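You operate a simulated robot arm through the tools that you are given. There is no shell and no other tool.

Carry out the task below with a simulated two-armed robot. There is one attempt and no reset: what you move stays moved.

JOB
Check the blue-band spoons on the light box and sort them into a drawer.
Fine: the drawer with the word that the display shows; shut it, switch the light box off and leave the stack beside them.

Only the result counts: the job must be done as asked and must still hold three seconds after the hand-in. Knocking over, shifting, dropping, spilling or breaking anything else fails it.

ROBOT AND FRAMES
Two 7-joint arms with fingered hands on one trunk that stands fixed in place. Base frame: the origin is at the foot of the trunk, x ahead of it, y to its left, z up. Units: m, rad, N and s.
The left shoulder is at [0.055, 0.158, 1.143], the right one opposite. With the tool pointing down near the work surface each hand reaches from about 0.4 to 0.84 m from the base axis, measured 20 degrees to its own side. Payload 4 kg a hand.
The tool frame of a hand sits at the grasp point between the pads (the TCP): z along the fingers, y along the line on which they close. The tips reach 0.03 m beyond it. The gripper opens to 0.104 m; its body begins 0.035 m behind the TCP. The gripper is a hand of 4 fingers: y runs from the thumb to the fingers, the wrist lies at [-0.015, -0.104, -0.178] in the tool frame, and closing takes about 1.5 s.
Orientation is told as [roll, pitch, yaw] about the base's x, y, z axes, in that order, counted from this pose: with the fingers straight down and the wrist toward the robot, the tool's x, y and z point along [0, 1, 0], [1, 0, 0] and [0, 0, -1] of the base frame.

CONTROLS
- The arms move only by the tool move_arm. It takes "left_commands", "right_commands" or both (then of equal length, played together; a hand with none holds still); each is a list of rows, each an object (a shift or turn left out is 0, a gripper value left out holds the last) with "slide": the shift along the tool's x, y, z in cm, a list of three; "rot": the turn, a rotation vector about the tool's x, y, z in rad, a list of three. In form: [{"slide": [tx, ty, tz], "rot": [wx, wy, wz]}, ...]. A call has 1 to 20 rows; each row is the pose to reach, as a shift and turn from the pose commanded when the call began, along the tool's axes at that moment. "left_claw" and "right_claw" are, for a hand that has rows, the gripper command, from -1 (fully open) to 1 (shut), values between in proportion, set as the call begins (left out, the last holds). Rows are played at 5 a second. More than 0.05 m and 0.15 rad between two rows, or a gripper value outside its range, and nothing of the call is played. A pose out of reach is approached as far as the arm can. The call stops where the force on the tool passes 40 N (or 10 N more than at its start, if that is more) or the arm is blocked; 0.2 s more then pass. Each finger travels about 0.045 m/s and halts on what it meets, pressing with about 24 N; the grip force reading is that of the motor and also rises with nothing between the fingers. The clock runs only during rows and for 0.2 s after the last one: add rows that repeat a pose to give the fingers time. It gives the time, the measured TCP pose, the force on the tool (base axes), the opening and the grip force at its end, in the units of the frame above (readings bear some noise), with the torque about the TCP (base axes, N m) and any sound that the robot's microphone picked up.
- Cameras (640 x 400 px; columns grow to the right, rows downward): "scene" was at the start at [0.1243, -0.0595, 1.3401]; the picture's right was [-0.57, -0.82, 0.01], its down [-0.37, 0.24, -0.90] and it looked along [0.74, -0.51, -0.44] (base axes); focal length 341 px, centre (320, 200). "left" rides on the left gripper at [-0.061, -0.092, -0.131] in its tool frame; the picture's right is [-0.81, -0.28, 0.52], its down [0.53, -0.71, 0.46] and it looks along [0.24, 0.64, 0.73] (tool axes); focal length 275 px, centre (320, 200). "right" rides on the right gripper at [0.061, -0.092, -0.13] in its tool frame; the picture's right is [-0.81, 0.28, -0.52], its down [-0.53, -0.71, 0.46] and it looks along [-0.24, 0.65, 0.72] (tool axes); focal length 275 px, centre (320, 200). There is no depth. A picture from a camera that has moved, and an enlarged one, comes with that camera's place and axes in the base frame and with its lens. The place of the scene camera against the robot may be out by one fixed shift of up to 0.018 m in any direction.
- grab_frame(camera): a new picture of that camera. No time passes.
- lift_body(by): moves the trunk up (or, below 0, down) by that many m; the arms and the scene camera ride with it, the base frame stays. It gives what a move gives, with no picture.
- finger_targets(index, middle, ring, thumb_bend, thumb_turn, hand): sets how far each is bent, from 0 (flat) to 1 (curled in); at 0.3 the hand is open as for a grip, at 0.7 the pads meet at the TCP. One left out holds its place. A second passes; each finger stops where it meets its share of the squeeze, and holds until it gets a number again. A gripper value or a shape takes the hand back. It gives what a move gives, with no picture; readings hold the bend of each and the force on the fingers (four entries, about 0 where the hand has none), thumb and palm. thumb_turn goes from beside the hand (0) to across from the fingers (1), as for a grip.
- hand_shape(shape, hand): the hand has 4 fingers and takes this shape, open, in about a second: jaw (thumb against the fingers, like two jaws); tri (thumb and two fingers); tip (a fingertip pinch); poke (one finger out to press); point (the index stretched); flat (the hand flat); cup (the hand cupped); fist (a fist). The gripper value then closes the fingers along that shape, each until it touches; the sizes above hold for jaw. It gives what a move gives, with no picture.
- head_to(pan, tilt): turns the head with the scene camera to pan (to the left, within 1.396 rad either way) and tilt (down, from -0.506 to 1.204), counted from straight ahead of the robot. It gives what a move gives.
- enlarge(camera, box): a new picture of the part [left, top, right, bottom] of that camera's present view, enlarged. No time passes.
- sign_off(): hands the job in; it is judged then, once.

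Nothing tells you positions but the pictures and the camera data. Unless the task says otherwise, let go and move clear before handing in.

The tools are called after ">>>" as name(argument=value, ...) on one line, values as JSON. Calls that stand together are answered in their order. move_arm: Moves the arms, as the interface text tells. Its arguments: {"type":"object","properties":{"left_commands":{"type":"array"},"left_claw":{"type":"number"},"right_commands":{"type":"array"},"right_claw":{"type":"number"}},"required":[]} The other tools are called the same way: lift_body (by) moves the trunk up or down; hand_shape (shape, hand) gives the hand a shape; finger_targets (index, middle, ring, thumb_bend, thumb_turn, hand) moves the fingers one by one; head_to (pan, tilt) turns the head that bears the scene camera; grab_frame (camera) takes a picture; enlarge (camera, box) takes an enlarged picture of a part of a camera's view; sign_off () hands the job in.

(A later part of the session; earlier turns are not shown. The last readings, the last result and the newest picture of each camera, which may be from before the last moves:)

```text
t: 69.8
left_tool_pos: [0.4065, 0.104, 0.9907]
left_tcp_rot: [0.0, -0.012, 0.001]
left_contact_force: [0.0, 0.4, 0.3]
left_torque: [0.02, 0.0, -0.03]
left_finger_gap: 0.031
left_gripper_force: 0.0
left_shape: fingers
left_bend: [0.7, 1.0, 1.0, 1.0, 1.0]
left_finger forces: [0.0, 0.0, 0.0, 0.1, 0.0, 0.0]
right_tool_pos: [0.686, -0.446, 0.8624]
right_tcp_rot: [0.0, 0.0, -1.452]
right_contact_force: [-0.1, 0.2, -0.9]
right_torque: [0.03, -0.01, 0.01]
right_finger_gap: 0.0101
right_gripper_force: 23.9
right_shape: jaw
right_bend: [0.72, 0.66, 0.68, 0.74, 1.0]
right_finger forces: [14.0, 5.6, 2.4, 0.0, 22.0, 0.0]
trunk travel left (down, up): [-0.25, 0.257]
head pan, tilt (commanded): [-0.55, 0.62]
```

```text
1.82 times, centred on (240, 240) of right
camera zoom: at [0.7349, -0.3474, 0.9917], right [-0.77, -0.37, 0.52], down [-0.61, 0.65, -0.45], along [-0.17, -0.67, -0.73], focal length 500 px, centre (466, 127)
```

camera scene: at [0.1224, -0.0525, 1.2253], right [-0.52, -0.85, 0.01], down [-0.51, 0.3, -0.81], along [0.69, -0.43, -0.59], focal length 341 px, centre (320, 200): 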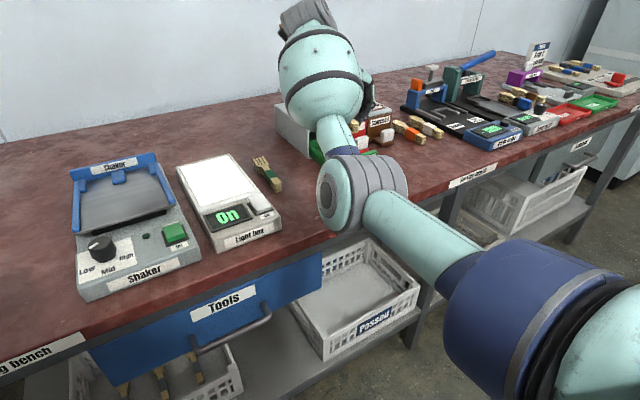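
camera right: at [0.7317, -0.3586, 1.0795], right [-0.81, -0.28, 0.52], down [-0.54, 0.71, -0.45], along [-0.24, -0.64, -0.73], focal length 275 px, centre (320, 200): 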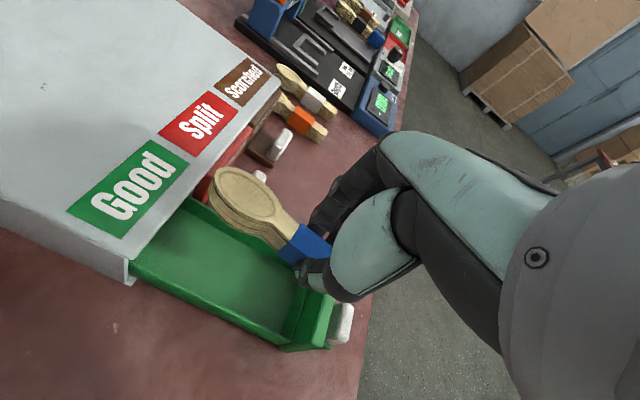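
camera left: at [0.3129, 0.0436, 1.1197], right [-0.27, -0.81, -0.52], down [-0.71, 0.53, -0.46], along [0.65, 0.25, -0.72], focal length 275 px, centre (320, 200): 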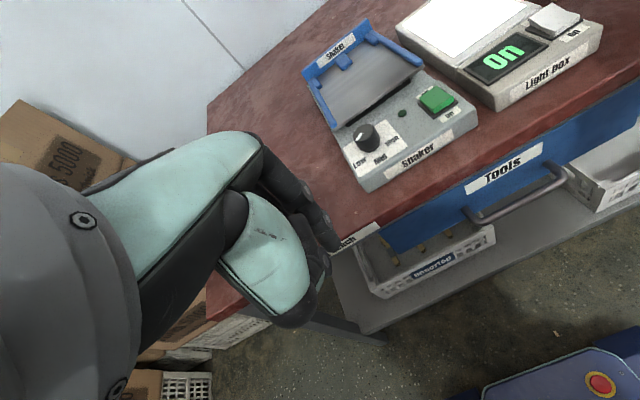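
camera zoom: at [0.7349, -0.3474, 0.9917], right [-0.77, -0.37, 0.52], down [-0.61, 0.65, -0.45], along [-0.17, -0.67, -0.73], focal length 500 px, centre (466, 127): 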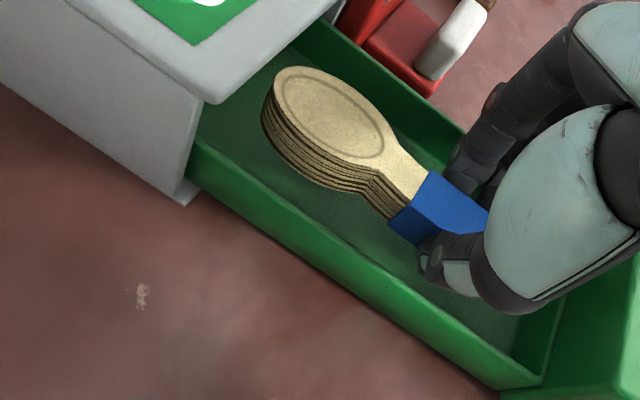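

Still free of contact, inside the tray. I lower the last few millimetres to the drawer floor.

>>> move_arm(right_commands=[{"slide": [0, 0, 0.2]}, {"slide": [0, 0, 0.4]}, {"slide": [0, 0, 0.6]}, {"slide": [0, 0, 0.6]}])

>>> enlarge(camera="right", box=[110, 130, 370, 350])

```text
t: 70.8
left_tool_pos: [0.406, 0.1043, 0.9914]
left_tcp_rot: [-0.001, -0.013, 0.003]
left_contact_force: [-0.2, -0.1, 0.4]
left_torque: [0.0, 0.01, 0.03]
left_finger_gap: 0.0313
left_gripper_force: 0.1
left_shape: fingers
left_bend: [0.7, 1.0, 1.0, 1.0, 1.0]
left_finger forces: [0.0, 0.0, 0.1, 0.1, 0.0, 0.1]
right_tool_pos: [0.6852, -0.4461, 0.8566]
right_tcp_rot: [-0.002, 0.002, -1.452]
right_contact_force: [-1.0, -0.8, -0.4]
right_torque: [0.0, 0.04, -0.02]
right_finger_gap: 0.01
right_gripper_force: 23.8
right_shape: jaw
right_bend: [0.72, 0.66, 0.68, 0.74, 1.0]
right_finger forces: [14.0, 5.6, 2.3, 0.1, 22.0, 0.1]
trunk travel left (down, up): [-0.25, 0.257]
head pan, tilt (commanded): [-0.55, 0.62]
```

```text
1.82 times, centred on (240, 240) of right
camera zoom: at [0.7349, -0.3475, 0.986], right [-0.77, -0.37, 0.52], down [-0.61, 0.65, -0.45], along [-0.17, -0.67, -0.73], focal length 500 px, centre (466, 127)
```

zoom: 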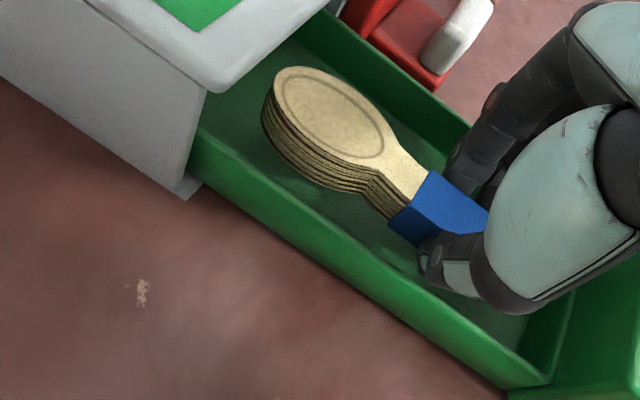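

Still above the floor; I keep lowering in 2 mm steps.

>>> move_arm(right_commands=[{"slide": [0, 0, 0.2]}, {"slide": [0, 0, 0.4]}, {"slide": [0, 0, 0.6]}, {"slide": [0, 0, 0.6]}])

```text
t: 71.8
left_tool_pos: [0.4065, 0.103, 0.9918]
left_tcp_rot: [0.001, -0.012, 0.002]
left_contact_force: [0.7, 0.7, -0.4]
left_torque: [0.01, -0.04, 0.01]
left_finger_gap: 0.0312
left_gripper_force: 0.1
left_shape: fingers
left_bend: [0.7, 1.0, 1.0, 1.0, 1.0]
left_finger forces: [0.0, 0.0, 0.1, 0.1, 0.0, 0.0]
right_tool_pos: [0.6857, -0.4452, 0.8506]
right_tcp_rot: [0.001, 0.001, -1.453]
right_contact_force: [0.2, -0.6, 0.0]
right_torque: [-0.02, 0.02, -0.03]
right_finger_gap: 0.0099
right_gripper_force: 23.6
right_shape: jaw
right_bend: [0.72, 0.66, 0.68, 0.74, 1.0]
right_finger forces: [13.9, 5.8, 2.4, 0.1, 21.9, 0.0]
trunk travel left (down, up): [-0.25, 0.257]
head pan, tilt (commanded): [-0.55, 0.62]
```

>>> move_arm(right_commands=[{"slide": [0, 0, 0.2]}, {"slide": [0, 0, 0.4]}, {"slide": [0, 0, 0.5]}, {"slide": [0, 0, 0.5]}])

>>> enlarge(camera="right", box=[110, 130, 370, 350])

```text
t: 72.8
left_tool_pos: [0.4058, 0.1042, 0.9916]
left_tcp_rot: [-0.001, -0.012, 0.001]
left_contact_force: [-0.3, 0.1, 0.0]
left_torque: [0.0, 0.01, -0.04]
left_finger_gap: 0.0312
left_gripper_force: 0.0
left_shape: fingers
left_bend: [0.7, 1.0, 1.0, 1.0, 1.0]
left_finger forces: [0.1, 0.0, 0.0, 0.1, 0.1, 0.0]
right_tool_pos: [0.6844, -0.4464, 0.8464]
right_tcp_rot: [-0.001, 0.0, -1.453]
right_contact_force: [0.4, -2.1, 2.3]
right_torque: [0.04, 0.02, 0.01]
right_finger_gap: 0.0099
right_gripper_force: 24.2
right_shape: jaw
right_bend: [0.72, 0.66, 0.68, 0.74, 1.0]
right_finger forces: [15.2, 6.2, 2.4, 0.0, 27.0, 0.0]
trunk travel left (down, up): [-0.25, 0.257]
head pan, tilt (commanded): [-0.55, 0.62]
```

```text
1.82 times, centred on (240, 240) of right
camera zoom: at [0.7349, -0.348, 0.9755], right [-0.77, -0.37, 0.52], down [-0.61, 0.65, -0.45], along [-0.17, -0.67, -0.72], focal length 500 px, centre (466, 127)
```

zoom: 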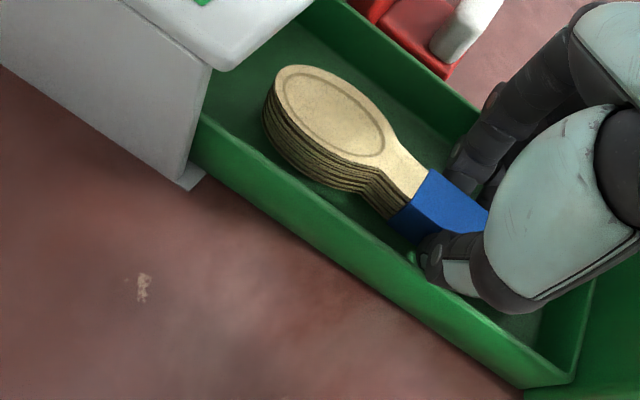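

The thumb's side is starting to touch the left tray wall. I shift 3 mm to the right, relieving it, then test lowering again.

>>> move_arm(right_commands=[{"slide": [0, 0.15, -0.2]}, {"slide": [0, 0.35, -0.2]}, {"slide": [0, 0.35, -0.2]}])

>>> enlarge(camera="right", box=[200, 180, 360, 320])

```text
t: 73.6
left_tool_pos: [0.4075, 0.1035, 0.9911]
left_tcp_rot: [0.001, -0.012, 0.002]
left_contact_force: [-0.1, 0.4, 0.0]
left_torque: [0.05, -0.03, 0.01]
left_finger_gap: 0.0312
left_gripper_force: 0.1
left_shape: fingers
left_bend: [0.7, 1.0, 1.0, 1.0, 1.0]
left_finger forces: [0.0, 0.0, 0.1, 0.0, 0.0, 0.0]
right_tool_pos: [0.6867, -0.4487, 0.8481]
right_tcp_rot: [-0.003, 0.001, -1.452]
right_contact_force: [0.2, 0.0, -0.4]
right_torque: [-0.03, 0.02, -0.02]
right_finger_gap: 0.0098
right_gripper_force: 24.1
right_shape: jaw
right_bend: [0.72, 0.66, 0.68, 0.74, 1.0]
right_finger forces: [14.7, 5.9, 2.4, 0.1, 22.9, 0.0]
trunk travel left (down, up): [-0.25, 0.257]
head pan, tilt (commanded): [-0.55, 0.62]
```

```text
2.86 times, centred on (280, 250) of right
camera zoom: at [0.7357, -0.3502, 0.977], right [-0.77, -0.37, 0.52], down [-0.61, 0.65, -0.45], along [-0.17, -0.67, -0.73], focal length 786 px, centre (434, 57)
```

zoom: 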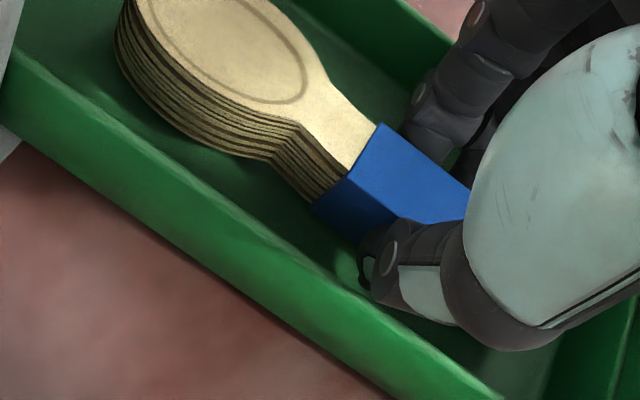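

>>> move_arm(right_commands=[{"slide": [0, 0, 0.2]}, {"slide": [0, 0, 0.4]}, {"slide": [0, 0, 0.5]}, {"slide": [0, 0, 0.5]}])

>>> enlarge(camera="right", box=[200, 180, 360, 320])

```text
t: 74.6
left_tool_pos: [0.4058, 0.105, 0.9909]
left_tcp_rot: [0.001, -0.01, 0.003]
left_contact_force: [-0.2, 0.5, 0.1]
left_torque: [0.01, -0.02, 0.01]
left_finger_gap: 0.0313
left_gripper_force: 0.1
left_shape: fingers
left_bend: [0.7, 1.0, 1.0, 1.0, 1.0]
left_finger forces: [0.0, 0.0, 0.0, 0.0, 0.0, 0.1]
right_tool_pos: [0.6856, -0.4486, 0.8435]
right_tcp_rot: [0.001, -0.001, -1.452]
right_contact_force: [-0.3, 1.6, 4.9]
right_torque: [-0.01, -0.03, 0.01]
right_finger_gap: 0.0098
right_gripper_force: 24.1
right_shape: jaw
right_bend: [0.72, 0.66, 0.69, 0.74, 1.0]
right_finger forces: [14.5, 5.7, 2.6, 0.1, 24.1, 0.1]
trunk travel left (down, up): [-0.25, 0.257]
head pan, tilt (commanded): [-0.55, 0.62]
```

```text
2.86 times, centred on (280, 250) of right
camera zoom: at [0.7353, -0.3504, 0.9733], right [-0.77, -0.37, 0.52], down [-0.61, 0.65, -0.46], along [-0.16, -0.67, -0.72], focal length 786 px, centre (434, 57)
```

zoom: 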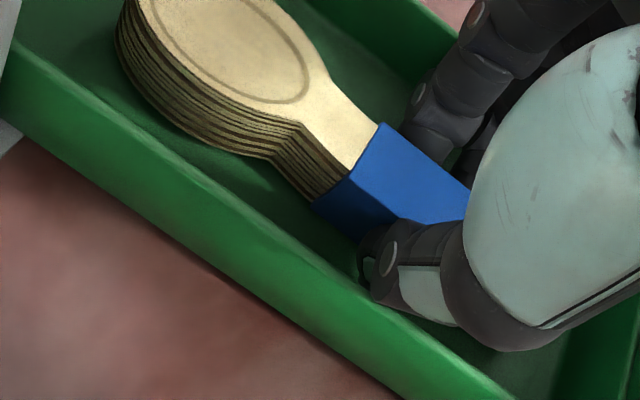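

The stack is resting on the drawer floor (5 N). I open the fingers just slightly to release it without pushing the walls.

>>> move_arm(right_commands=[{"slide": [0, 0, 0]}, {"slide": [0, 0, 0]}, {"slide": [0, 0, 0]}], right_claw=0.68)

>>> enlarge(camera="right", box=[200, 180, 360, 320])

```text
t: 75.4
left_tool_pos: [0.4054, 0.105, 0.9904]
left_tcp_rot: [-0.001, -0.012, 0.002]
left_contact_force: [0.1, -0.5, 0.2]
left_torque: [-0.02, 0.03, -0.02]
left_finger_gap: 0.0312
left_gripper_force: 0.1
left_shape: fingers
left_bend: [0.7, 1.0, 1.0, 1.0, 1.0]
left_finger forces: [0.1, 0.0, 0.0, 0.0, 0.1, 0.0]
right_tool_pos: [0.6867, -0.4497, 0.8424]
right_tcp_rot: [-0.003, 0.003, -1.451]
right_contact_force: [0.8, -1.7, 3.0]
right_torque: [0.0, 0.01, -0.01]
right_finger_gap: 0.0162
right_gripper_force: 0.0
right_shape: jaw
right_bend: [0.73, 0.61, 0.59, 0.75, 1.0]
right_finger forces: [0.4, 0.9, 0.0, 0.0, 2.9, 0.1]
trunk travel left (down, up): [-0.25, 0.257]
head pan, tilt (commanded): [-0.55, 0.62]
```

```text
2.86 times, centred on (280, 250) of right
camera zoom: at [0.7355, -0.3512, 0.9722], right [-0.77, -0.37, 0.52], down [-0.61, 0.65, -0.45], along [-0.17, -0.67, -0.73], focal length 786 px, centre (434, 57)
```

zoom: 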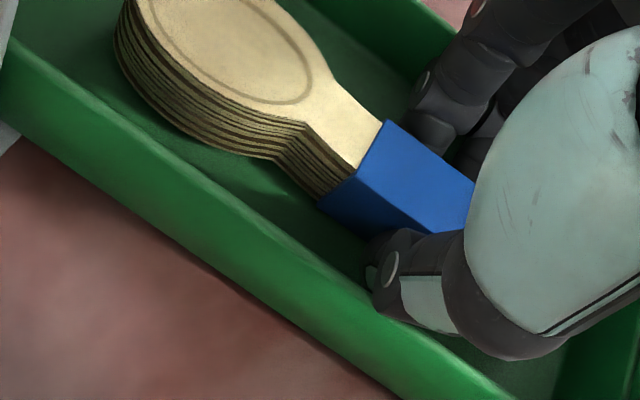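

Mostly released; the thumb lightly touches a wall. I centre the hand 1.5 mm to the right with a touch more opening, then lift straight up.

>>> move_arm(right_commands=[{"slide": [0, 0.12, -0.1]}, {"slide": [0, 0.12, -0.1]}, {"slide": [0, 0.12, -0.1]}], right_claw=0.62)

>>> move_arm(right_commands=[{"slide": [0, 0, -0.5]}, {"slide": [0, 0, -1.2]}, {"slide": [0, 0, -2.0]}, {"slide": [0, 0, -3.0]}, {"slide": [0, 0, -3.0]}])

>>> enlarge(camera="right", box=[110, 130, 370, 350])

```text
t: 76.2
left_tool_pos: [0.4055, 0.1047, 0.99]
left_tcp_rot: [0.0, -0.013, 0.001]
left_contact_force: [0.0, -0.4, 0.7]
left_torque: [0.0, 0.06, 0.03]
left_finger_gap: 0.0311
left_gripper_force: 0.1
left_shape: fingers
left_bend: [0.7, 1.0, 1.0, 1.0, 1.0]
left_finger forces: [0.0, 0.0, 0.1, 0.0, 0.0, 0.1]
right_tool_pos: [0.6852, -0.4493, 0.8432]
right_tcp_rot: [-0.002, 0.002, -1.452]
right_contact_force: [0.2, 0.4, 0.5]
right_torque: [0.0, -0.07, -0.05]
right_finger_gap: 0.0187
right_gripper_force: 0.0
right_shape: jaw
right_bend: [0.73, 0.61, 0.58, 0.75, 1.0]
right_finger forces: [0.1, 2.2, 0.1, 0.0, 1.7, 0.1]
trunk travel left (down, up): [-0.25, 0.257]
head pan, tilt (commanded): [-0.55, 0.62]
```

```text
t: 77.4
left_tool_pos: [0.4067, 0.1036, 0.991]
left_tcp_rot: [0.001, -0.011, 0.002]
left_contact_force: [-0.6, 0.0, -0.4]
left_torque: [0.0, 0.0, 0.01]
left_finger_gap: 0.031
left_gripper_force: 0.1
left_shape: fingers
left_bend: [0.7, 1.0, 1.0, 1.0, 1.0]
left_finger forces: [0.1, 0.0, 0.0, 0.1, 0.0, 0.1]
right_tool_pos: [0.6852, -0.4497, 0.8729]
right_tcp_rot: [-0.002, 0.001, -1.453]
right_contact_force: [-0.3, 0.1, 0.8]
right_torque: [0.03, 0.01, 0.01]
right_finger_gap: 0.0196
right_gripper_force: 0.0
right_shape: jaw
right_bend: [0.73, 0.59, 0.58, 0.74, 1.0]
right_finger forces: [0.1, 0.0, 0.0, 0.0, 0.0, 0.0]
trunk travel left (down, up): [-0.25, 0.257]
head pan, tilt (commanded): [-0.55, 0.62]
```

```text
1.82 times, centred on (240, 240) of right
camera zoom: at [0.7356, -0.3522, 1.0032], right [-0.77, -0.37, 0.52], down [-0.61, 0.65, -0.45], along [-0.17, -0.67, -0.73], focal length 500 px, centre (466, 127)
```

zoom: 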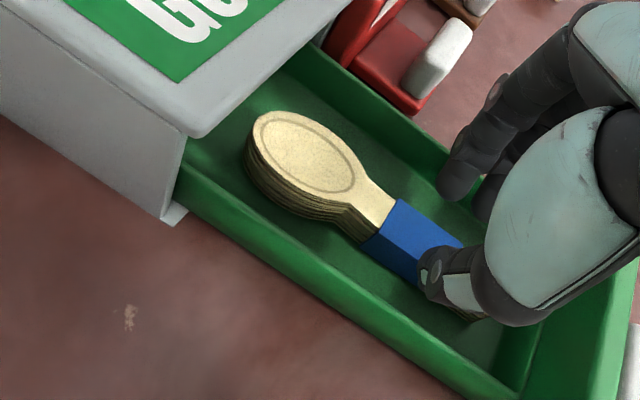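

The stack lies in the drawer and stayed put. I rise clear and move back over the drawer's knob, re-tilting the hand for the push.

>>> move_arm(right_commands=[{"slide": [0, 0, -3]}, {"slide": [0, 0, -6]}, {"slide": [0, 0, -8]}, {"slide": [-3.0, -0.35, -8], "rot": [0, 0.07, 0.01]}, {"slide": [-6.0, -0.7, -8], "rot": [0, 0.14, 0.02]}, {"slide": [-8.6, -1.05, -8], "rot": [0, 0.2, 0.03]}, {"slide": [-11.1, -1.39, -8], "rot": [0, 0.26, 0.03]}, {"slide": [-11.1, -1.39, -8], "rot": [0, 0.26, 0.03]}], right_claw=0.0)

>>> grab_frame(camera="right")

>>> grab_frame(camera="scene")

```text
t: 79.2
left_tool_pos: [0.4068, 0.1033, 0.9905]
left_tcp_rot: [0.0, -0.01, 0.001]
left_contact_force: [0.1, 0.5, -0.1]
left_torque: [0.05, -0.01, -0.05]
left_finger_gap: 0.0308
left_gripper_force: 0.0
left_shape: fingers
left_bend: [0.7, 1.0, 1.0, 1.0, 1.0]
left_finger forces: [0.0, 0.1, 0.0, 0.1, 0.0, 0.1]
right_tool_pos: [0.5721, -0.4496, 0.9537]
right_tcp_rot: [0.259, 0.005, -1.481]
right_contact_force: [-0.2, 0.6, -0.1]
right_torque: [-0.02, -0.02, 0.01]
right_finger_gap: 0.0517
right_gripper_force: 0.1
right_shape: jaw
right_bend: [0.74, 0.45, 0.41, 0.7, 1.0]
right_finger forces: [0.0, 0.1, 0.0, 0.0, 0.1, 0.0]
trunk travel left (down, up): [-0.25, 0.257]
head pan, tilt (commanded): [-0.55, 0.62]
```

```text
taken
camera right: at [0.5897, -0.356, 1.0948], right [-0.89, -0.36, 0.29], down [-0.46, 0.68, -0.57], along [0.01, -0.64, -0.77], focal length 275 px, centre (320, 200)
```

right: 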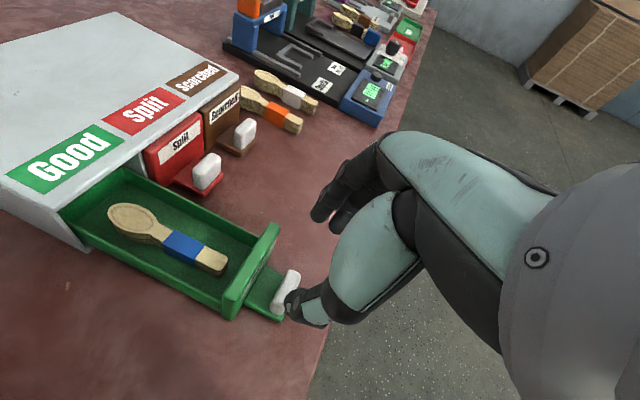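

```text
taken
camera scene: at [0.1227, -0.0531, 1.2253], right [-0.52, -0.85, 0.01], down [-0.51, 0.3, -0.81], along [0.69, -0.43, -0.59], focal length 341 px, centre (320, 200)
```

scene: 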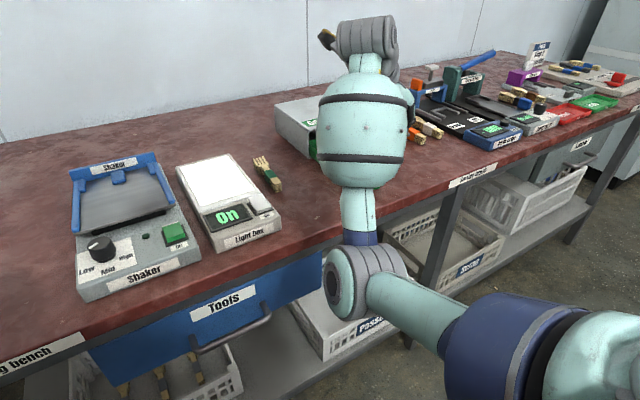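

The spoons lie fully inside the drawer; the display is back to "On". I descend around the Good knob again to pinch it and push the drawer shut.

>>> move_arm(right_commands=[{"slide": [-0.6, 0, 2.3]}, {"slide": [-1.3, 0, 4.7]}, {"slide": [-1.9, 0, 7.0]}, {"slide": [-2.3, 0, 8.5]}, {"slide": [-2.55, 0, 9.4]}, {"slide": [-2.55, 0, 9.4]}], right_claw=-0.15)

>>> enlarge(camera="right", box=[140, 130, 400, 340])

```text
t: 80.6
left_tool_pos: [0.4065, 0.1039, 0.9912]
left_tcp_rot: [-0.001, -0.012, 0.002]
left_contact_force: [0.6, -0.6, -0.1]
left_torque: [0.02, -0.01, 0.0]
left_finger_gap: 0.031
left_gripper_force: 0.1
left_shape: fingers
left_bend: [0.7, 1.0, 1.0, 1.0, 1.0]
left_finger forces: [0.0, 0.0, 0.0, 0.0, 0.0, 0.0]
right_tool_pos: [0.5713, -0.4496, 0.8577]
right_tcp_rot: [0.26, 0.005, -1.482]
right_contact_force: [-0.2, -0.2, -0.9]
right_torque: [-0.03, 0.0, 0.02]
right_finger_gap: 0.0594
right_gripper_force: 0.0
right_shape: jaw
right_bend: [0.74, 0.42, 0.38, 0.66, 1.0]
right_finger forces: [0.0, 0.1, 0.0, 0.1, 0.0, 0.0]
trunk travel left (down, up): [-0.25, 0.257]
head pan, tilt (commanded): [-0.55, 0.62]
```

```text
1.90 times, centred on (270, 235) of right
camera zoom: at [0.5891, -0.3557, 0.9985], right [-0.89, -0.36, 0.29], down [-0.46, 0.68, -0.57], along [0.01, -0.64, -0.77], focal length 524 px, centre (415, 133)
```

zoom: 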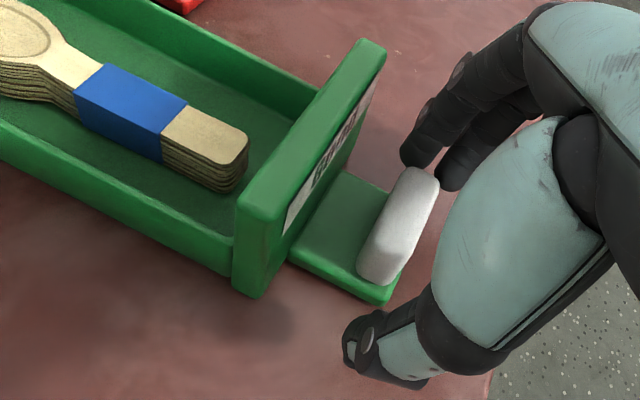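

Straddling the knob again. I close and push the drawer inward.

>>> move_arm(right_commands=[{"slide": [0, 0, 0]}, {"slide": [0, 0, 0]}, {"slide": [0, 0, 0]}, {"slide": [0, 0, 0]}, {"slide": [0, 0, 0]}, {"slide": [0, 0, 0]}, {"slide": [0, 0, 0]}], right_claw=1)

>>> move_arm(right_commands=[{"slide": [0.96, 0.09, 0.26]}, {"slide": [2.4, 0.23, 0.65]}, {"slide": [3.84, 0.36, 1.04]}, {"slide": [5.28, 0.5, 1.43]}, {"slide": [6.72, 0.63, 1.82]}, {"slide": [7.7, 0.72, 2.08]}, {"slide": [7.7, 0.72, 2.08]}])

>>> grab_frame(camera="right")

```text
t: 82.2
left_tool_pos: [0.4061, 0.1039, 0.991]
left_tcp_rot: [-0.002, -0.011, 0.002]
left_contact_force: [0.5, 0.2, -0.9]
left_torque: [0.01, -0.04, 0.03]
left_finger_gap: 0.0313
left_gripper_force: 0.0
left_shape: fingers
left_bend: [0.7, 1.0, 1.0, 1.0, 1.0]
left_finger forces: [0.1, 0.1, 0.0, 0.0, 0.0, 0.1]
right_tool_pos: [0.5721, -0.4486, 0.8573]
right_tcp_rot: [0.259, 0.005, -1.482]
right_contact_force: [0.2, 4.0, -3.2]
right_torque: [0.03, 0.05, -0.1]
right_finger_gap: 0.0319
right_gripper_force: 24.0
right_shape: jaw
right_bend: [0.74, 0.48, 0.49, 0.74, 1.0]
right_finger forces: [12.0, 5.8, 0.1, 0.1, 22.1, 0.0]
trunk travel left (down, up): [-0.25, 0.257]
head pan, tilt (commanded): [-0.55, 0.62]
```

```text
t: 83.8
left_tool_pos: [0.4062, 0.1047, 0.9908]
left_tcp_rot: [0.0, -0.012, 0.001]
left_contact_force: [0.5, 0.2, -0.3]
left_torque: [-0.01, 0.04, 0.02]
left_finger_gap: 0.031
left_gripper_force: 0.1
left_shape: fingers
left_bend: [0.7, 1.0, 1.0, 1.0, 1.0]
left_finger forces: [0.0, 0.1, 0.0, 0.0, 0.0, 0.0]
right_tool_pos: [0.6518, -0.4485, 0.8578]
right_tcp_rot: [0.262, 0.003, -1.483]
right_contact_force: [-1.1, 4.4, 4.0]
right_torque: [-0.01, 0.0, -0.02]
right_finger_gap: 0.0318
right_gripper_force: 23.6
right_shape: jaw
right_bend: [0.74, 0.49, 0.49, 0.74, 1.0]
right_finger forces: [12.8, 6.8, 0.1, 0.0, 23.7, 0.0]
trunk travel left (down, up): [-0.25, 0.257]
head pan, tilt (commanded): [-0.55, 0.62]
```

```text
taken
camera right: at [0.6691, -0.3553, 0.998], right [-0.89, -0.36, 0.29], down [-0.46, 0.68, -0.57], along [0.01, -0.64, -0.77], focal length 275 px, centre (320, 200)
```

right: 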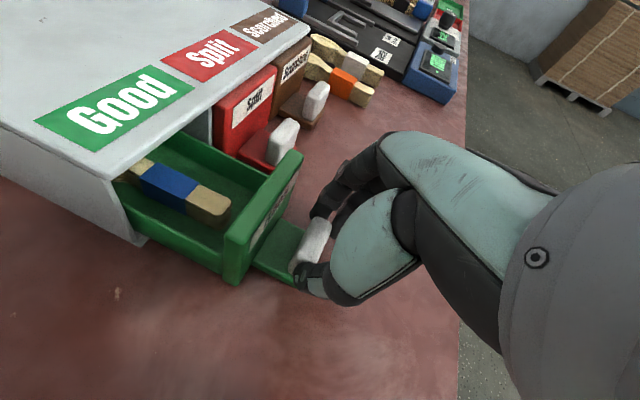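

Closing smoothly. I push on to about 4 mm before fully shut, then finish in tiny steps.

>>> move_arm(right_commands=[{"slide": [1.44, 0.135, 0.39]}, {"slide": [2.88, 0.27, 0.78]}, {"slide": [4.32, 0.4, 1.17]}, {"slide": [5.28, 0.5, 1.43]}, {"slide": [5.9, 0.55, 1.6]}, {"slide": [5.9, 0.55, 1.6]}])

>>> grab_frame(camera="right")

```text
t: 85.2
left_tool_pos: [0.4053, 0.1048, 0.9912]
left_tcp_rot: [-0.002, -0.013, 0.003]
left_contact_force: [0.6, -0.6, 0.1]
left_torque: [0.01, 0.01, 0.0]
left_finger_gap: 0.0312
left_gripper_force: 0.1
left_shape: fingers
left_bend: [0.7, 1.0, 1.0, 1.0, 1.0]
left_finger forces: [0.0, 0.1, 0.0, 0.0, 0.0, 0.0]
right_tool_pos: [0.7146, -0.4489, 0.8552]
right_tcp_rot: [0.26, 0.003, -1.483]
right_contact_force: [2.0, 3.8, 6.8]
right_torque: [-0.01, -0.09, -0.03]
right_finger_gap: 0.0317
right_gripper_force: 23.7
right_shape: jaw
right_bend: [0.74, 0.48, 0.49, 0.74, 1.0]
right_finger forces: [12.9, 6.5, 0.0, 0.1, 23.7, 0.1]
trunk travel left (down, up): [-0.25, 0.257]
head pan, tilt (commanded): [-0.55, 0.62]
```

```text
taken
camera right: at [0.7314, -0.3554, 0.9978], right [-0.89, -0.36, 0.29], down [-0.46, 0.68, -0.57], along [0.01, -0.64, -0.77], focal length 275 px, centre (320, 200)
```

right: 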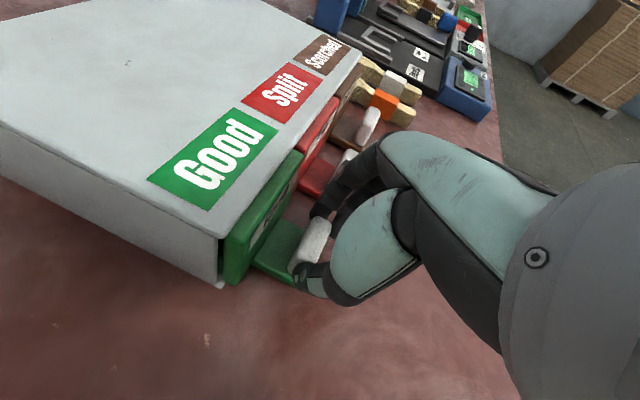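

Nearly shut. I advance in 1 mm steps, watching for the resisting force.

>>> move_arm(right_commands=[{"slide": [0.096, 0.009, 0.026]}, {"slide": [0.19, 0.018, 0.052]}, {"slide": [0.29, 0.027, 0.078]}, {"slide": [0.29, 0.027, 0.078]}])

>>> enlarge(camera="right", box=[180, 60, 400, 300])

```text
t: 86.2
left_tool_pos: [0.4043, 0.1047, 0.9913]
left_tcp_rot: [-0.001, -0.014, 0.001]
left_contact_force: [0.1, 0.2, 0.1]
left_torque: [-0.04, 0.02, 0.01]
left_finger_gap: 0.0311
left_gripper_force: 0.0
left_shape: fingers
left_bend: [0.7, 1.0, 1.0, 1.0, 1.0]
left_finger forces: [0.0, 0.1, 0.1, 0.0, 0.1, 0.1]
right_tool_pos: [0.7172, -0.4485, 0.8574]
right_tcp_rot: [0.26, 0.006, -1.481]
right_contact_force: [-4.5, 3.3, 5.0]
right_torque: [-0.01, 0.09, -0.1]
right_finger_gap: 0.0318
right_gripper_force: 23.9
right_shape: jaw
right_bend: [0.74, 0.48, 0.49, 0.74, 1.0]
right_finger forces: [13.1, 7.5, 0.0, 0.1, 23.6, 0.1]
trunk travel left (down, up): [-0.25, 0.257]
head pan, tilt (commanded): [-0.55, 0.62]
```

```text
1.67 times, centred on (290, 180) of right
camera zoom: at [0.734, -0.3554, 0.998], right [-0.89, -0.36, 0.29], down [-0.46, 0.68, -0.57], along [0.01, -0.64, -0.77], focal length 459 px, centre (370, 233)
```

zoom: 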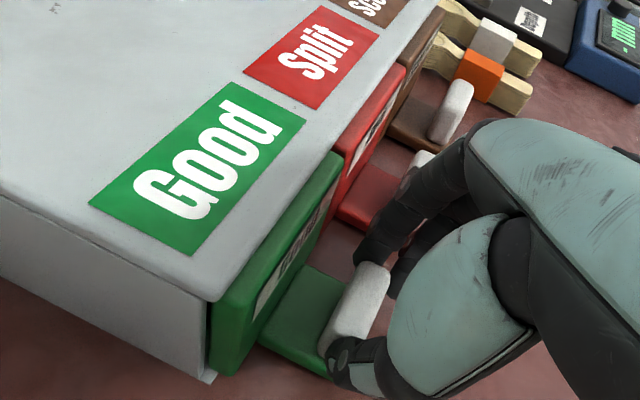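

Resistance has begun (−4.5 N). I add one more millimetre to seat it fully and look.

>>> move_arm(right_commands=[{"slide": [0.1, 0.01, 0.026]}, {"slide": [0.1, 0.01, 0.026]}])

>>> enlarge(camera="right", box=[180, 60, 400, 300])

```text
t: 86.8
left_tool_pos: [0.4038, 0.1045, 0.9918]
left_tcp_rot: [-0.002, -0.015, 0.001]
left_contact_force: [-0.1, -0.1, -0.7]
left_torque: [0.01, 0.03, -0.01]
left_finger_gap: 0.0314
left_gripper_force: 0.1
left_shape: fingers
left_bend: [0.7, 1.0, 1.0, 1.0, 1.0]
left_finger forces: [0.0, 0.1, 0.0, 0.1, 0.0, 0.0]
right_tool_pos: [0.717, -0.4486, 0.8568]
right_tcp_rot: [0.262, 0.006, -1.481]
right_contact_force: [-8.5, 5.5, 6.1]
right_torque: [-0.02, 0.16, -0.22]
right_finger_gap: 0.0316
right_gripper_force: 24.4
right_shape: jaw
right_bend: [0.74, 0.48, 0.49, 0.74, 1.0]
right_finger forces: [13.2, 8.7, 0.0, 0.0, 24.3, 0.0]
trunk travel left (down, up): [-0.25, 0.257]
head pan, tilt (commanded): [-0.55, 0.62]
```

```text
1.67 times, centred on (290, 180) of right
camera zoom: at [0.7346, -0.3554, 0.998], right [-0.89, -0.36, 0.29], down [-0.46, 0.68, -0.57], along [0.01, -0.64, -0.77], focal length 459 px, centre (370, 233)
```

zoom: 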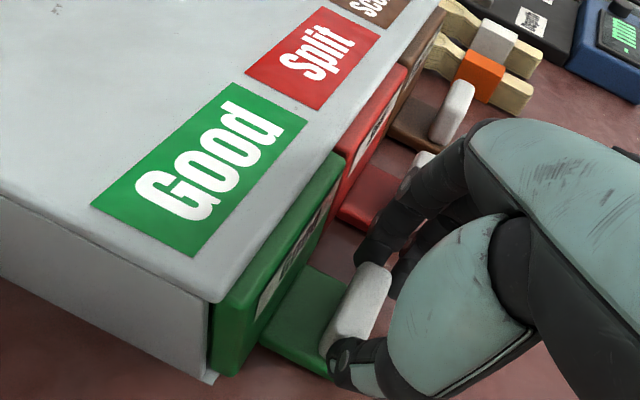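

The drawer is fully shut (8.5 N, no more travel). I open the fingers and rise straight up.

>>> move_arm(right_commands=[{"slide": [0, 0, 0]}, {"slide": [0, 0, 0]}, {"slide": [0, 0, 0]}, {"slide": [0, 0, 0]}, {"slide": [0, 0, 0]}], right_claw=-0.2)

>>> move_arm(right_commands=[{"slide": [0.5, 0, -2]}, {"slide": [1.1, 0, -4.5]}, {"slide": [1.8, 0, -7]}, {"slide": [2.5, 0, -9.6]}, {"slide": [2.5, 0, -9.6]}])

>>> grab_frame(camera="right")

>>> enlarge(camera="right", box=[180, 120, 400, 340])

```text
t: 88.0
left_tool_pos: [0.4061, 0.1042, 0.991]
left_tcp_rot: [0.0, -0.013, 0.003]
left_contact_force: [0.0, 0.1, -0.1]
left_torque: [-0.02, -0.01, -0.01]
left_finger_gap: 0.0312
left_gripper_force: 0.0
left_shape: fingers
left_bend: [0.7, 1.0, 1.0, 1.0, 1.0]
left_finger forces: [0.0, 0.0, 0.1, 0.1, 0.0, 0.0]
right_tool_pos: [0.7184, -0.4499, 0.8552]
right_tcp_rot: [0.258, 0.005, -1.482]
right_contact_force: [0.1, 0.1, -1.4]
right_torque: [0.01, 0.02, 0.01]
right_finger_gap: 0.062
right_gripper_force: 0.0
right_shape: jaw
right_bend: [0.29, 0.41, 0.37, 0.65, 1.0]
right_finger forces: [0.1, 0.0, 0.0, 0.0, 0.1, 0.1]
trunk travel left (down, up): [-0.25, 0.257]
head pan, tilt (commanded): [-0.55, 0.62]
```

```text
t: 89.2
left_tool_pos: [0.4061, 0.1046, 0.99]
left_tcp_rot: [0.002, -0.01, 0.002]
left_contact_force: [0.2, -1.2, -0.2]
left_torque: [0.0, -0.02, 0.01]
left_finger_gap: 0.0313
left_gripper_force: 0.0
left_shape: fingers
left_bend: [0.7, 1.0, 1.0, 1.0, 1.0]
left_finger forces: [0.0, 0.1, 0.1, 0.0, 0.1, 0.0]
right_tool_pos: [0.7192, -0.45, 0.9546]
right_tcp_rot: [0.258, 0.006, -1.481]
right_contact_force: [-1.0, 0.2, -0.4]
right_torque: [0.01, 0.02, -0.01]
right_finger_gap: 0.062
right_gripper_force: 0.0
right_shape: jaw
right_bend: [0.29, 0.41, 0.37, 0.65, 1.0]
right_finger forces: [0.0, 0.0, 0.0, 0.1, 0.0, 0.0]
trunk travel left (down, up): [-0.25, 0.257]
head pan, tilt (commanded): [-0.55, 0.62]
```

```text
taken
camera right: at [0.7361, -0.3569, 1.0964], right [-0.89, -0.36, 0.29], down [-0.46, 0.68, -0.57], along [0.01, -0.64, -0.77], focal length 275 px, centre (320, 200)
```

right: 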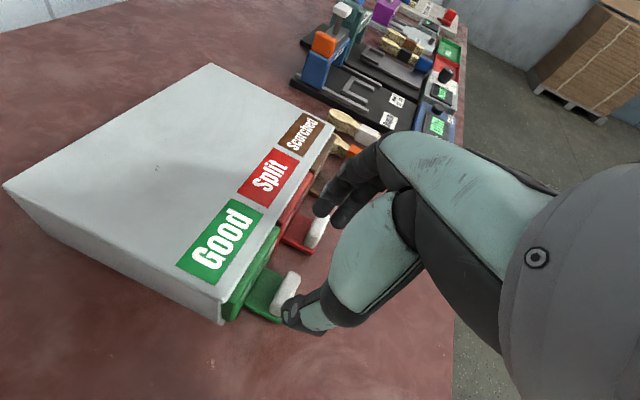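

```text
1.82 times, centred on (290, 230) of right
camera zoom: at [0.7361, -0.3569, 1.0964], right [-0.89, -0.36, 0.29], down [-0.46, 0.68, -0.57], along [0.01, -0.64, -0.77], focal length 500 px, centre (374, 146)
```

zoom: 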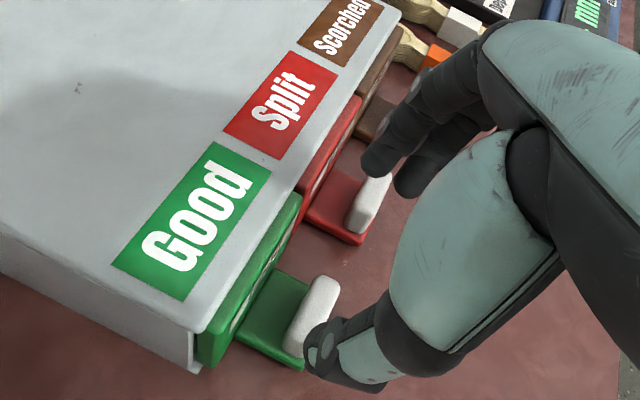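

The drawer is shut and flush with its neighbours. I withdraw the right hand toward the robot and bring the left index finger over the far ("Off") end of the switch.

>>> move_arm(right_commands=[{"slide": [-3.6, -0.4, -2.4]}, {"slide": [-7.3, -0.8, -4.8]}, {"slide": [-11, -1.2, -7.1]}, {"slide": [-14.6, -1.6, -9.5]}, {"slide": [-18.2, -1.9, -11.8]}, {"slide": [-21.9, -2.3, -14.2]}, {"slide": [-21.9, -2.3, -14.2]}])

>>> grab_frame(camera="scene")

```text
t: 90.8
left_tool_pos: [0.407, 0.1026, 0.9904]
left_tcp_rot: [0.0, -0.013, 0.001]
left_contact_force: [0.3, -0.4, -0.3]
left_torque: [-0.02, 0.01, 0.01]
left_finger_gap: 0.0311
left_gripper_force: 0.0
left_shape: fingers
left_bend: [0.7, 1.0, 1.0, 1.0, 1.0]
left_finger forces: [0.1, 0.0, 0.0, 0.0, 0.1, 0.0]
right_tool_pos: [0.4702, -0.4516, 1.0355]
right_tcp_rot: [0.26, 0.005, -1.482]
right_contact_force: [-0.2, 0.3, -1.1]
right_torque: [-0.07, -0.01, 0.01]
right_finger_gap: 0.062
right_gripper_force: 0.0
right_shape: jaw
right_bend: [0.29, 0.41, 0.37, 0.65, 1.0]
right_finger forces: [0.1, 0.1, 0.1, 0.0, 0.0, 0.1]
trunk travel left (down, up): [-0.25, 0.257]
head pan, tilt (commanded): [-0.55, 0.62]
```

```text
taken
camera scene: at [0.1229, -0.0536, 1.2252], right [-0.52, -0.85, 0.01], down [-0.51, 0.3, -0.81], along [0.69, -0.42, -0.59], focal length 341 px, centre (320, 200)
```

scene: 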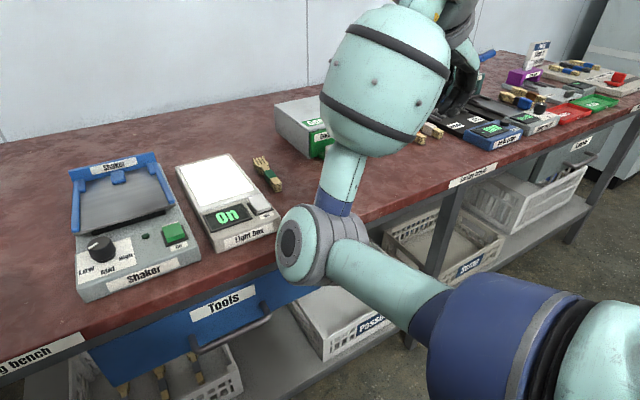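

The right elbow is near where the left arm needs to pass, so I first restore the right hand to its original orientation and pull it back to the right side.

>>> move_arm(right_commands=[{"rot": [0, -0.13, 0]}, {"rot": [0, -0.26, 0]}, {"rot": [0, -0.26, 0]}])

>>> move_arm(right_commands=[{"slide": [-1.1, -0.4, -0.3], "rot": [0, 0, -0.148]}, {"slide": [-2.1, -0.8, -0.5], "rot": [0, 0, -0.296]}, {"slide": [-3.2, -1.2, -0.8], "rot": [0, 0, -0.444]}, {"slide": [-4.3, -1.6, -1.0], "rot": [0, 0, -0.592]}, {"slide": [-5.3, -2.0, -1.3], "rot": [0, 0, -0.74]}, {"slide": [-6.4, -2.4, -1.5], "rot": [0, 0, -0.888]}, {"slide": [-7.5, -2.8, -1.8], "rot": [0, 0, -1.036]}, {"slide": [-8.5, -3.2, -2.0], "rot": [0, 0, -1.184]}, {"slide": [-9.6, -3.6, -2.3], "rot": [0, 0, -1.332]}, {"slide": [-10.7, -4.0, -2.5], "rot": [0, 0, -1.48]}, {"slide": [-10.7, -4.0, -2.5], "rot": [0, 0, -1.48]}])

>>> grab_frame(camera="scene")

```text
t: 91.6
left_tool_pos: [0.4062, 0.1039, 0.9902]
left_tcp_rot: [0.001, -0.012, 0.003]
left_contact_force: [0.3, 0.1, 0.6]
left_torque: [-0.02, -0.01, -0.01]
left_finger_gap: 0.0311
left_gripper_force: 0.1
left_shape: fingers
left_bend: [0.7, 1.0, 1.0, 1.0, 1.0]
left_finger forces: [0.0, 0.0, 0.0, 0.1, 0.0, 0.1]
right_tool_pos: [0.4692, -0.4481, 1.0368]
right_tcp_rot: [-0.003, 0.006, -1.48]
right_contact_force: [-0.8, -0.4, -0.1]
right_torque: [0.0, -0.01, 0.01]
right_finger_gap: 0.062
right_gripper_force: 0.0
right_shape: jaw
right_bend: [0.29, 0.41, 0.37, 0.65, 1.0]
right_finger forces: [0.1, 0.0, 0.0, 0.0, 0.0, 0.0]
trunk travel left (down, up): [-0.25, 0.257]
head pan, tilt (commanded): [-0.55, 0.62]
```

```text
t: 94.0
left_tool_pos: [0.406, 0.1043, 0.9909]
left_tcp_rot: [-0.002, -0.012, 0.001]
left_contact_force: [0.5, -0.2, -0.6]
left_torque: [-0.02, 0.0, -0.02]
left_finger_gap: 0.031
left_gripper_force: 0.1
left_shape: fingers
left_bend: [0.7, 1.0, 1.0, 1.0, 1.0]
left_finger forces: [0.0, 0.0, 0.0, 0.1, 0.1, 0.0]
right_tool_pos: [0.3574, -0.4185, 1.0615]
right_tcp_rot: [0.006, 0.001, -0.001]
right_contact_force: [-0.6, 0.0, 0.6]
right_torque: [0.0, -0.01, 0.01]
right_finger_gap: 0.062
right_gripper_force: 0.0
right_shape: jaw
right_bend: [0.29, 0.41, 0.37, 0.65, 1.0]
right_finger forces: [0.0, 0.0, 0.1, 0.1, 0.0, 0.1]
trunk travel left (down, up): [-0.25, 0.257]
head pan, tilt (commanded): [-0.55, 0.62]
```

```text
taken
camera scene: at [0.1227, -0.0531, 1.2252], right [-0.52, -0.85, 0.01], down [-0.51, 0.3, -0.81], along [0.69, -0.43, -0.59], focal length 341 px, centre (320, 200)
```

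scene: 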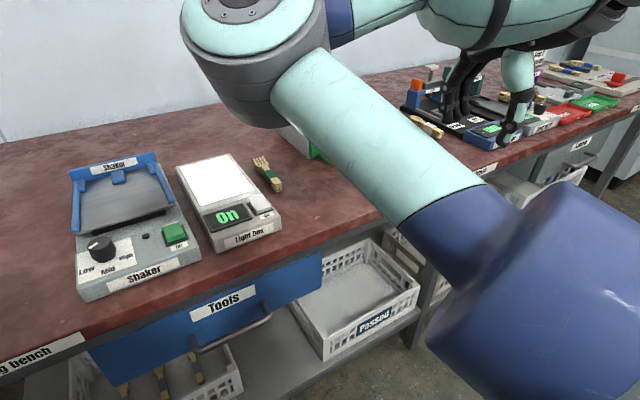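

The right elbow has swung inward, so I'd rather press "Off" with the right hand itself and keep the left arm out of the way. I'll look around to check the arms' clearance first.

>>> head_to(pan=0.1, tilt=0.6)

>>> grab_frame(camera="scene")

>>> grab_frame(camera="left")

>>> grab_frame(camera="right")

```text
t: 95.0
left_tool_pos: [0.4063, 0.1038, 0.9912]
left_tcp_rot: [0.001, -0.011, 0.003]
left_contact_force: [0.2, 0.2, 0.4]
left_torque: [-0.02, 0.02, 0.0]
left_finger_gap: 0.0312
left_gripper_force: 0.0
left_shape: fingers
left_bend: [0.7, 1.0, 1.0, 1.0, 1.0]
left_finger forces: [0.0, 0.0, 0.1, 0.0, 0.1, 0.0]
right_tool_pos: [0.3578, -0.4186, 1.0619]
right_tcp_rot: [0.006, 0.001, -0.003]
right_contact_force: [-0.6, 0.3, 0.6]
right_torque: [0.0, -0.02, -0.01]
right_finger_gap: 0.062
right_gripper_force: 0.3
right_shape: jaw
right_bend: [0.29, 0.41, 0.37, 0.65, 1.0]
right_finger forces: [0.1, 0.0, 0.1, 0.1, 0.0, 0.0]
trunk travel left (down, up): [-0.25, 0.257]
head pan, tilt (commanded): [0.099, 0.6]
```

```text
taken
camera scene: at [0.1353, 0.0015, 1.2268], right [0.1, -1.0, 0.0], down [-0.57, -0.06, -0.82], along [0.81, 0.08, -0.58], focal length 341 px, centre (320, 200)
```

scene: 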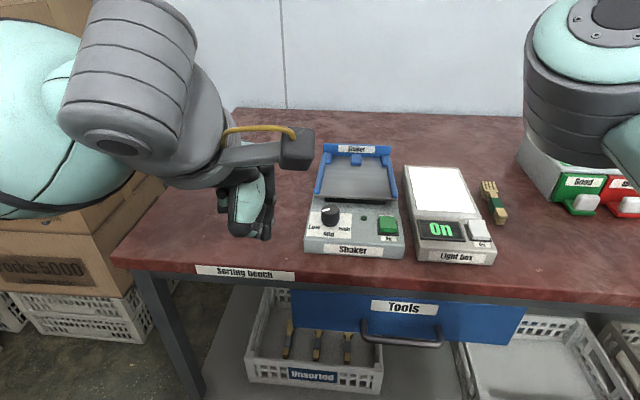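

```text
taken
camera left: at [0.313, 0.0436, 1.1196], right [-0.27, -0.81, -0.52], down [-0.71, 0.53, -0.46], along [0.65, 0.25, -0.72], focal length 275 px, centre (320, 200)
```

left: 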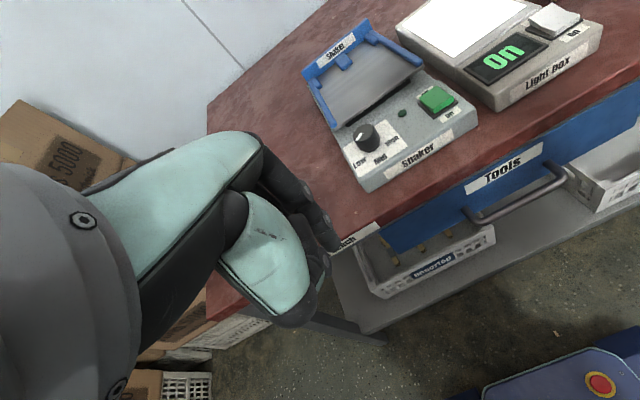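

```text
taken
camera right: at [0.2661, -0.3578, 1.1911], right [0.27, -0.81, 0.51], down [-0.71, -0.53, -0.46], along [0.64, -0.24, -0.73], focal length 275 px, centre (320, 200)
```

right: 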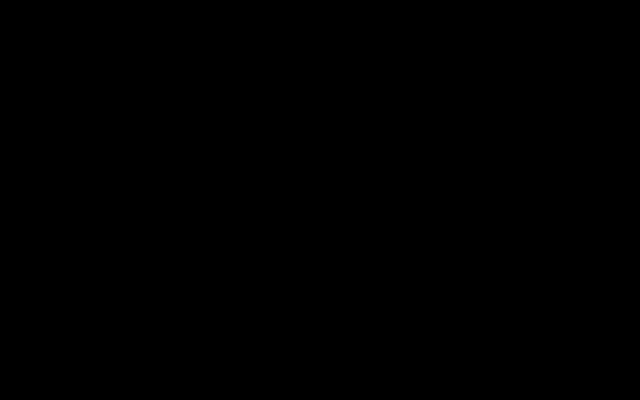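

The right arm is folded with its elbow inward (its camera is buried), so I retrace the motion that led here: forward while turning back to the earlier orientation, to bring the elbow out again.

>>> move_arm(right_commands=[{"slide": [-0.3, 1.1, 0.25], "rot": [0, 0, 0.148]}, {"slide": [-0.6, 2.2, 0.5], "rot": [0, 0, 0.296]}, {"slide": [-0.9, 3.3, 0.75], "rot": [0, 0, 0.444]}, {"slide": [-1.2, 4.5, 1.0], "rot": [0, 0, 0.592]}, {"slide": [-1.5, 5.6, 1.2], "rot": [0, 0, 0.74]}, {"slide": [-1.8, 6.7, 1.5], "rot": [0, 0, 0.888]}, {"slide": [-2.1, 7.8, 1.7], "rot": [0, 0, 1.036]}, {"slide": [-2.4, 8.9, 2.0], "rot": [0, 0, 1.184]}, {"slide": [-2.7, 10.0, 2.2], "rot": [0, 0, 1.332]}, {"slide": [-3.0, 11.2, 2.5], "rot": [0, 0, 1.48]}, {"slide": [-3.0, 11.2, 2.5], "rot": [0, 0, 1.48]}])

>>> head_to(pan=-0.4, tilt=0.55)

>>> grab_frame(camera="scene")

```text
t: 97.4
left_tool_pos: [0.4041, 0.1047, 0.9906]
left_tcp_rot: [0.0, -0.013, 0.0]
left_contact_force: [-0.2, 0.4, -0.6]
left_torque: [0.0, 0.0, -0.01]
left_finger_gap: 0.0314
left_gripper_force: 0.1
left_shape: fingers
left_bend: [0.7, 1.0, 1.0, 1.0, 1.0]
left_finger forces: [0.1, 0.1, 0.1, 0.0, 0.0, 0.0]
right_tool_pos: [0.4704, -0.4495, 1.0344]
right_tcp_rot: [-0.001, 0.004, -1.484]
right_contact_force: [-0.5, 0.2, -0.6]
right_torque: [0.02, 0.0, 0.0]
right_finger_gap: 0.062
right_gripper_force: 0.0
right_shape: jaw
right_bend: [0.29, 0.41, 0.37, 0.65, 1.0]
right_finger forces: [0.0, 0.1, 0.0, 0.0, 0.1, 0.1]
trunk travel left (down, up): [-0.25, 0.257]
head pan, tilt (commanded): [0.099, 0.6]
```

```text
t: 98.4
left_tool_pos: [0.4064, 0.104, 0.9905]
left_tcp_rot: [0.001, -0.013, 0.002]
left_contact_force: [-0.1, 0.2, -0.5]
left_torque: [-0.03, 0.01, 0.01]
left_finger_gap: 0.0313
left_gripper_force: 0.0
left_shape: fingers
left_bend: [0.7, 1.0, 1.0, 1.0, 1.0]
left_finger forces: [0.0, 0.0, 0.0, 0.0, 0.0, 0.0]
right_tool_pos: [0.4702, -0.4489, 1.0348]
right_tcp_rot: [0.0, 0.006, -1.481]
right_contact_force: [0.6, -0.2, 0.7]
right_torque: [-0.03, -0.05, 0.04]
right_finger_gap: 0.062
right_gripper_force: 0.0
right_shape: jaw
right_bend: [0.29, 0.41, 0.37, 0.65, 1.0]
right_finger forces: [0.1, 0.0, 0.0, 0.0, 0.1, 0.0]
trunk travel left (down, up): [-0.25, 0.257]
head pan, tilt (commanded): [-0.4, 0.55]
```

```text
taken
camera scene: at [0.1302, -0.0421, 1.2314], right [-0.39, -0.92, 0.01], down [-0.49, 0.2, -0.85], along [0.78, -0.33, -0.53], focal length 341 px, centre (320, 200)
```

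scene: 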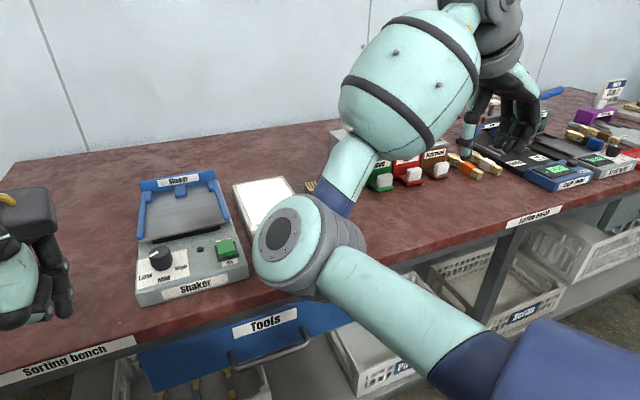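

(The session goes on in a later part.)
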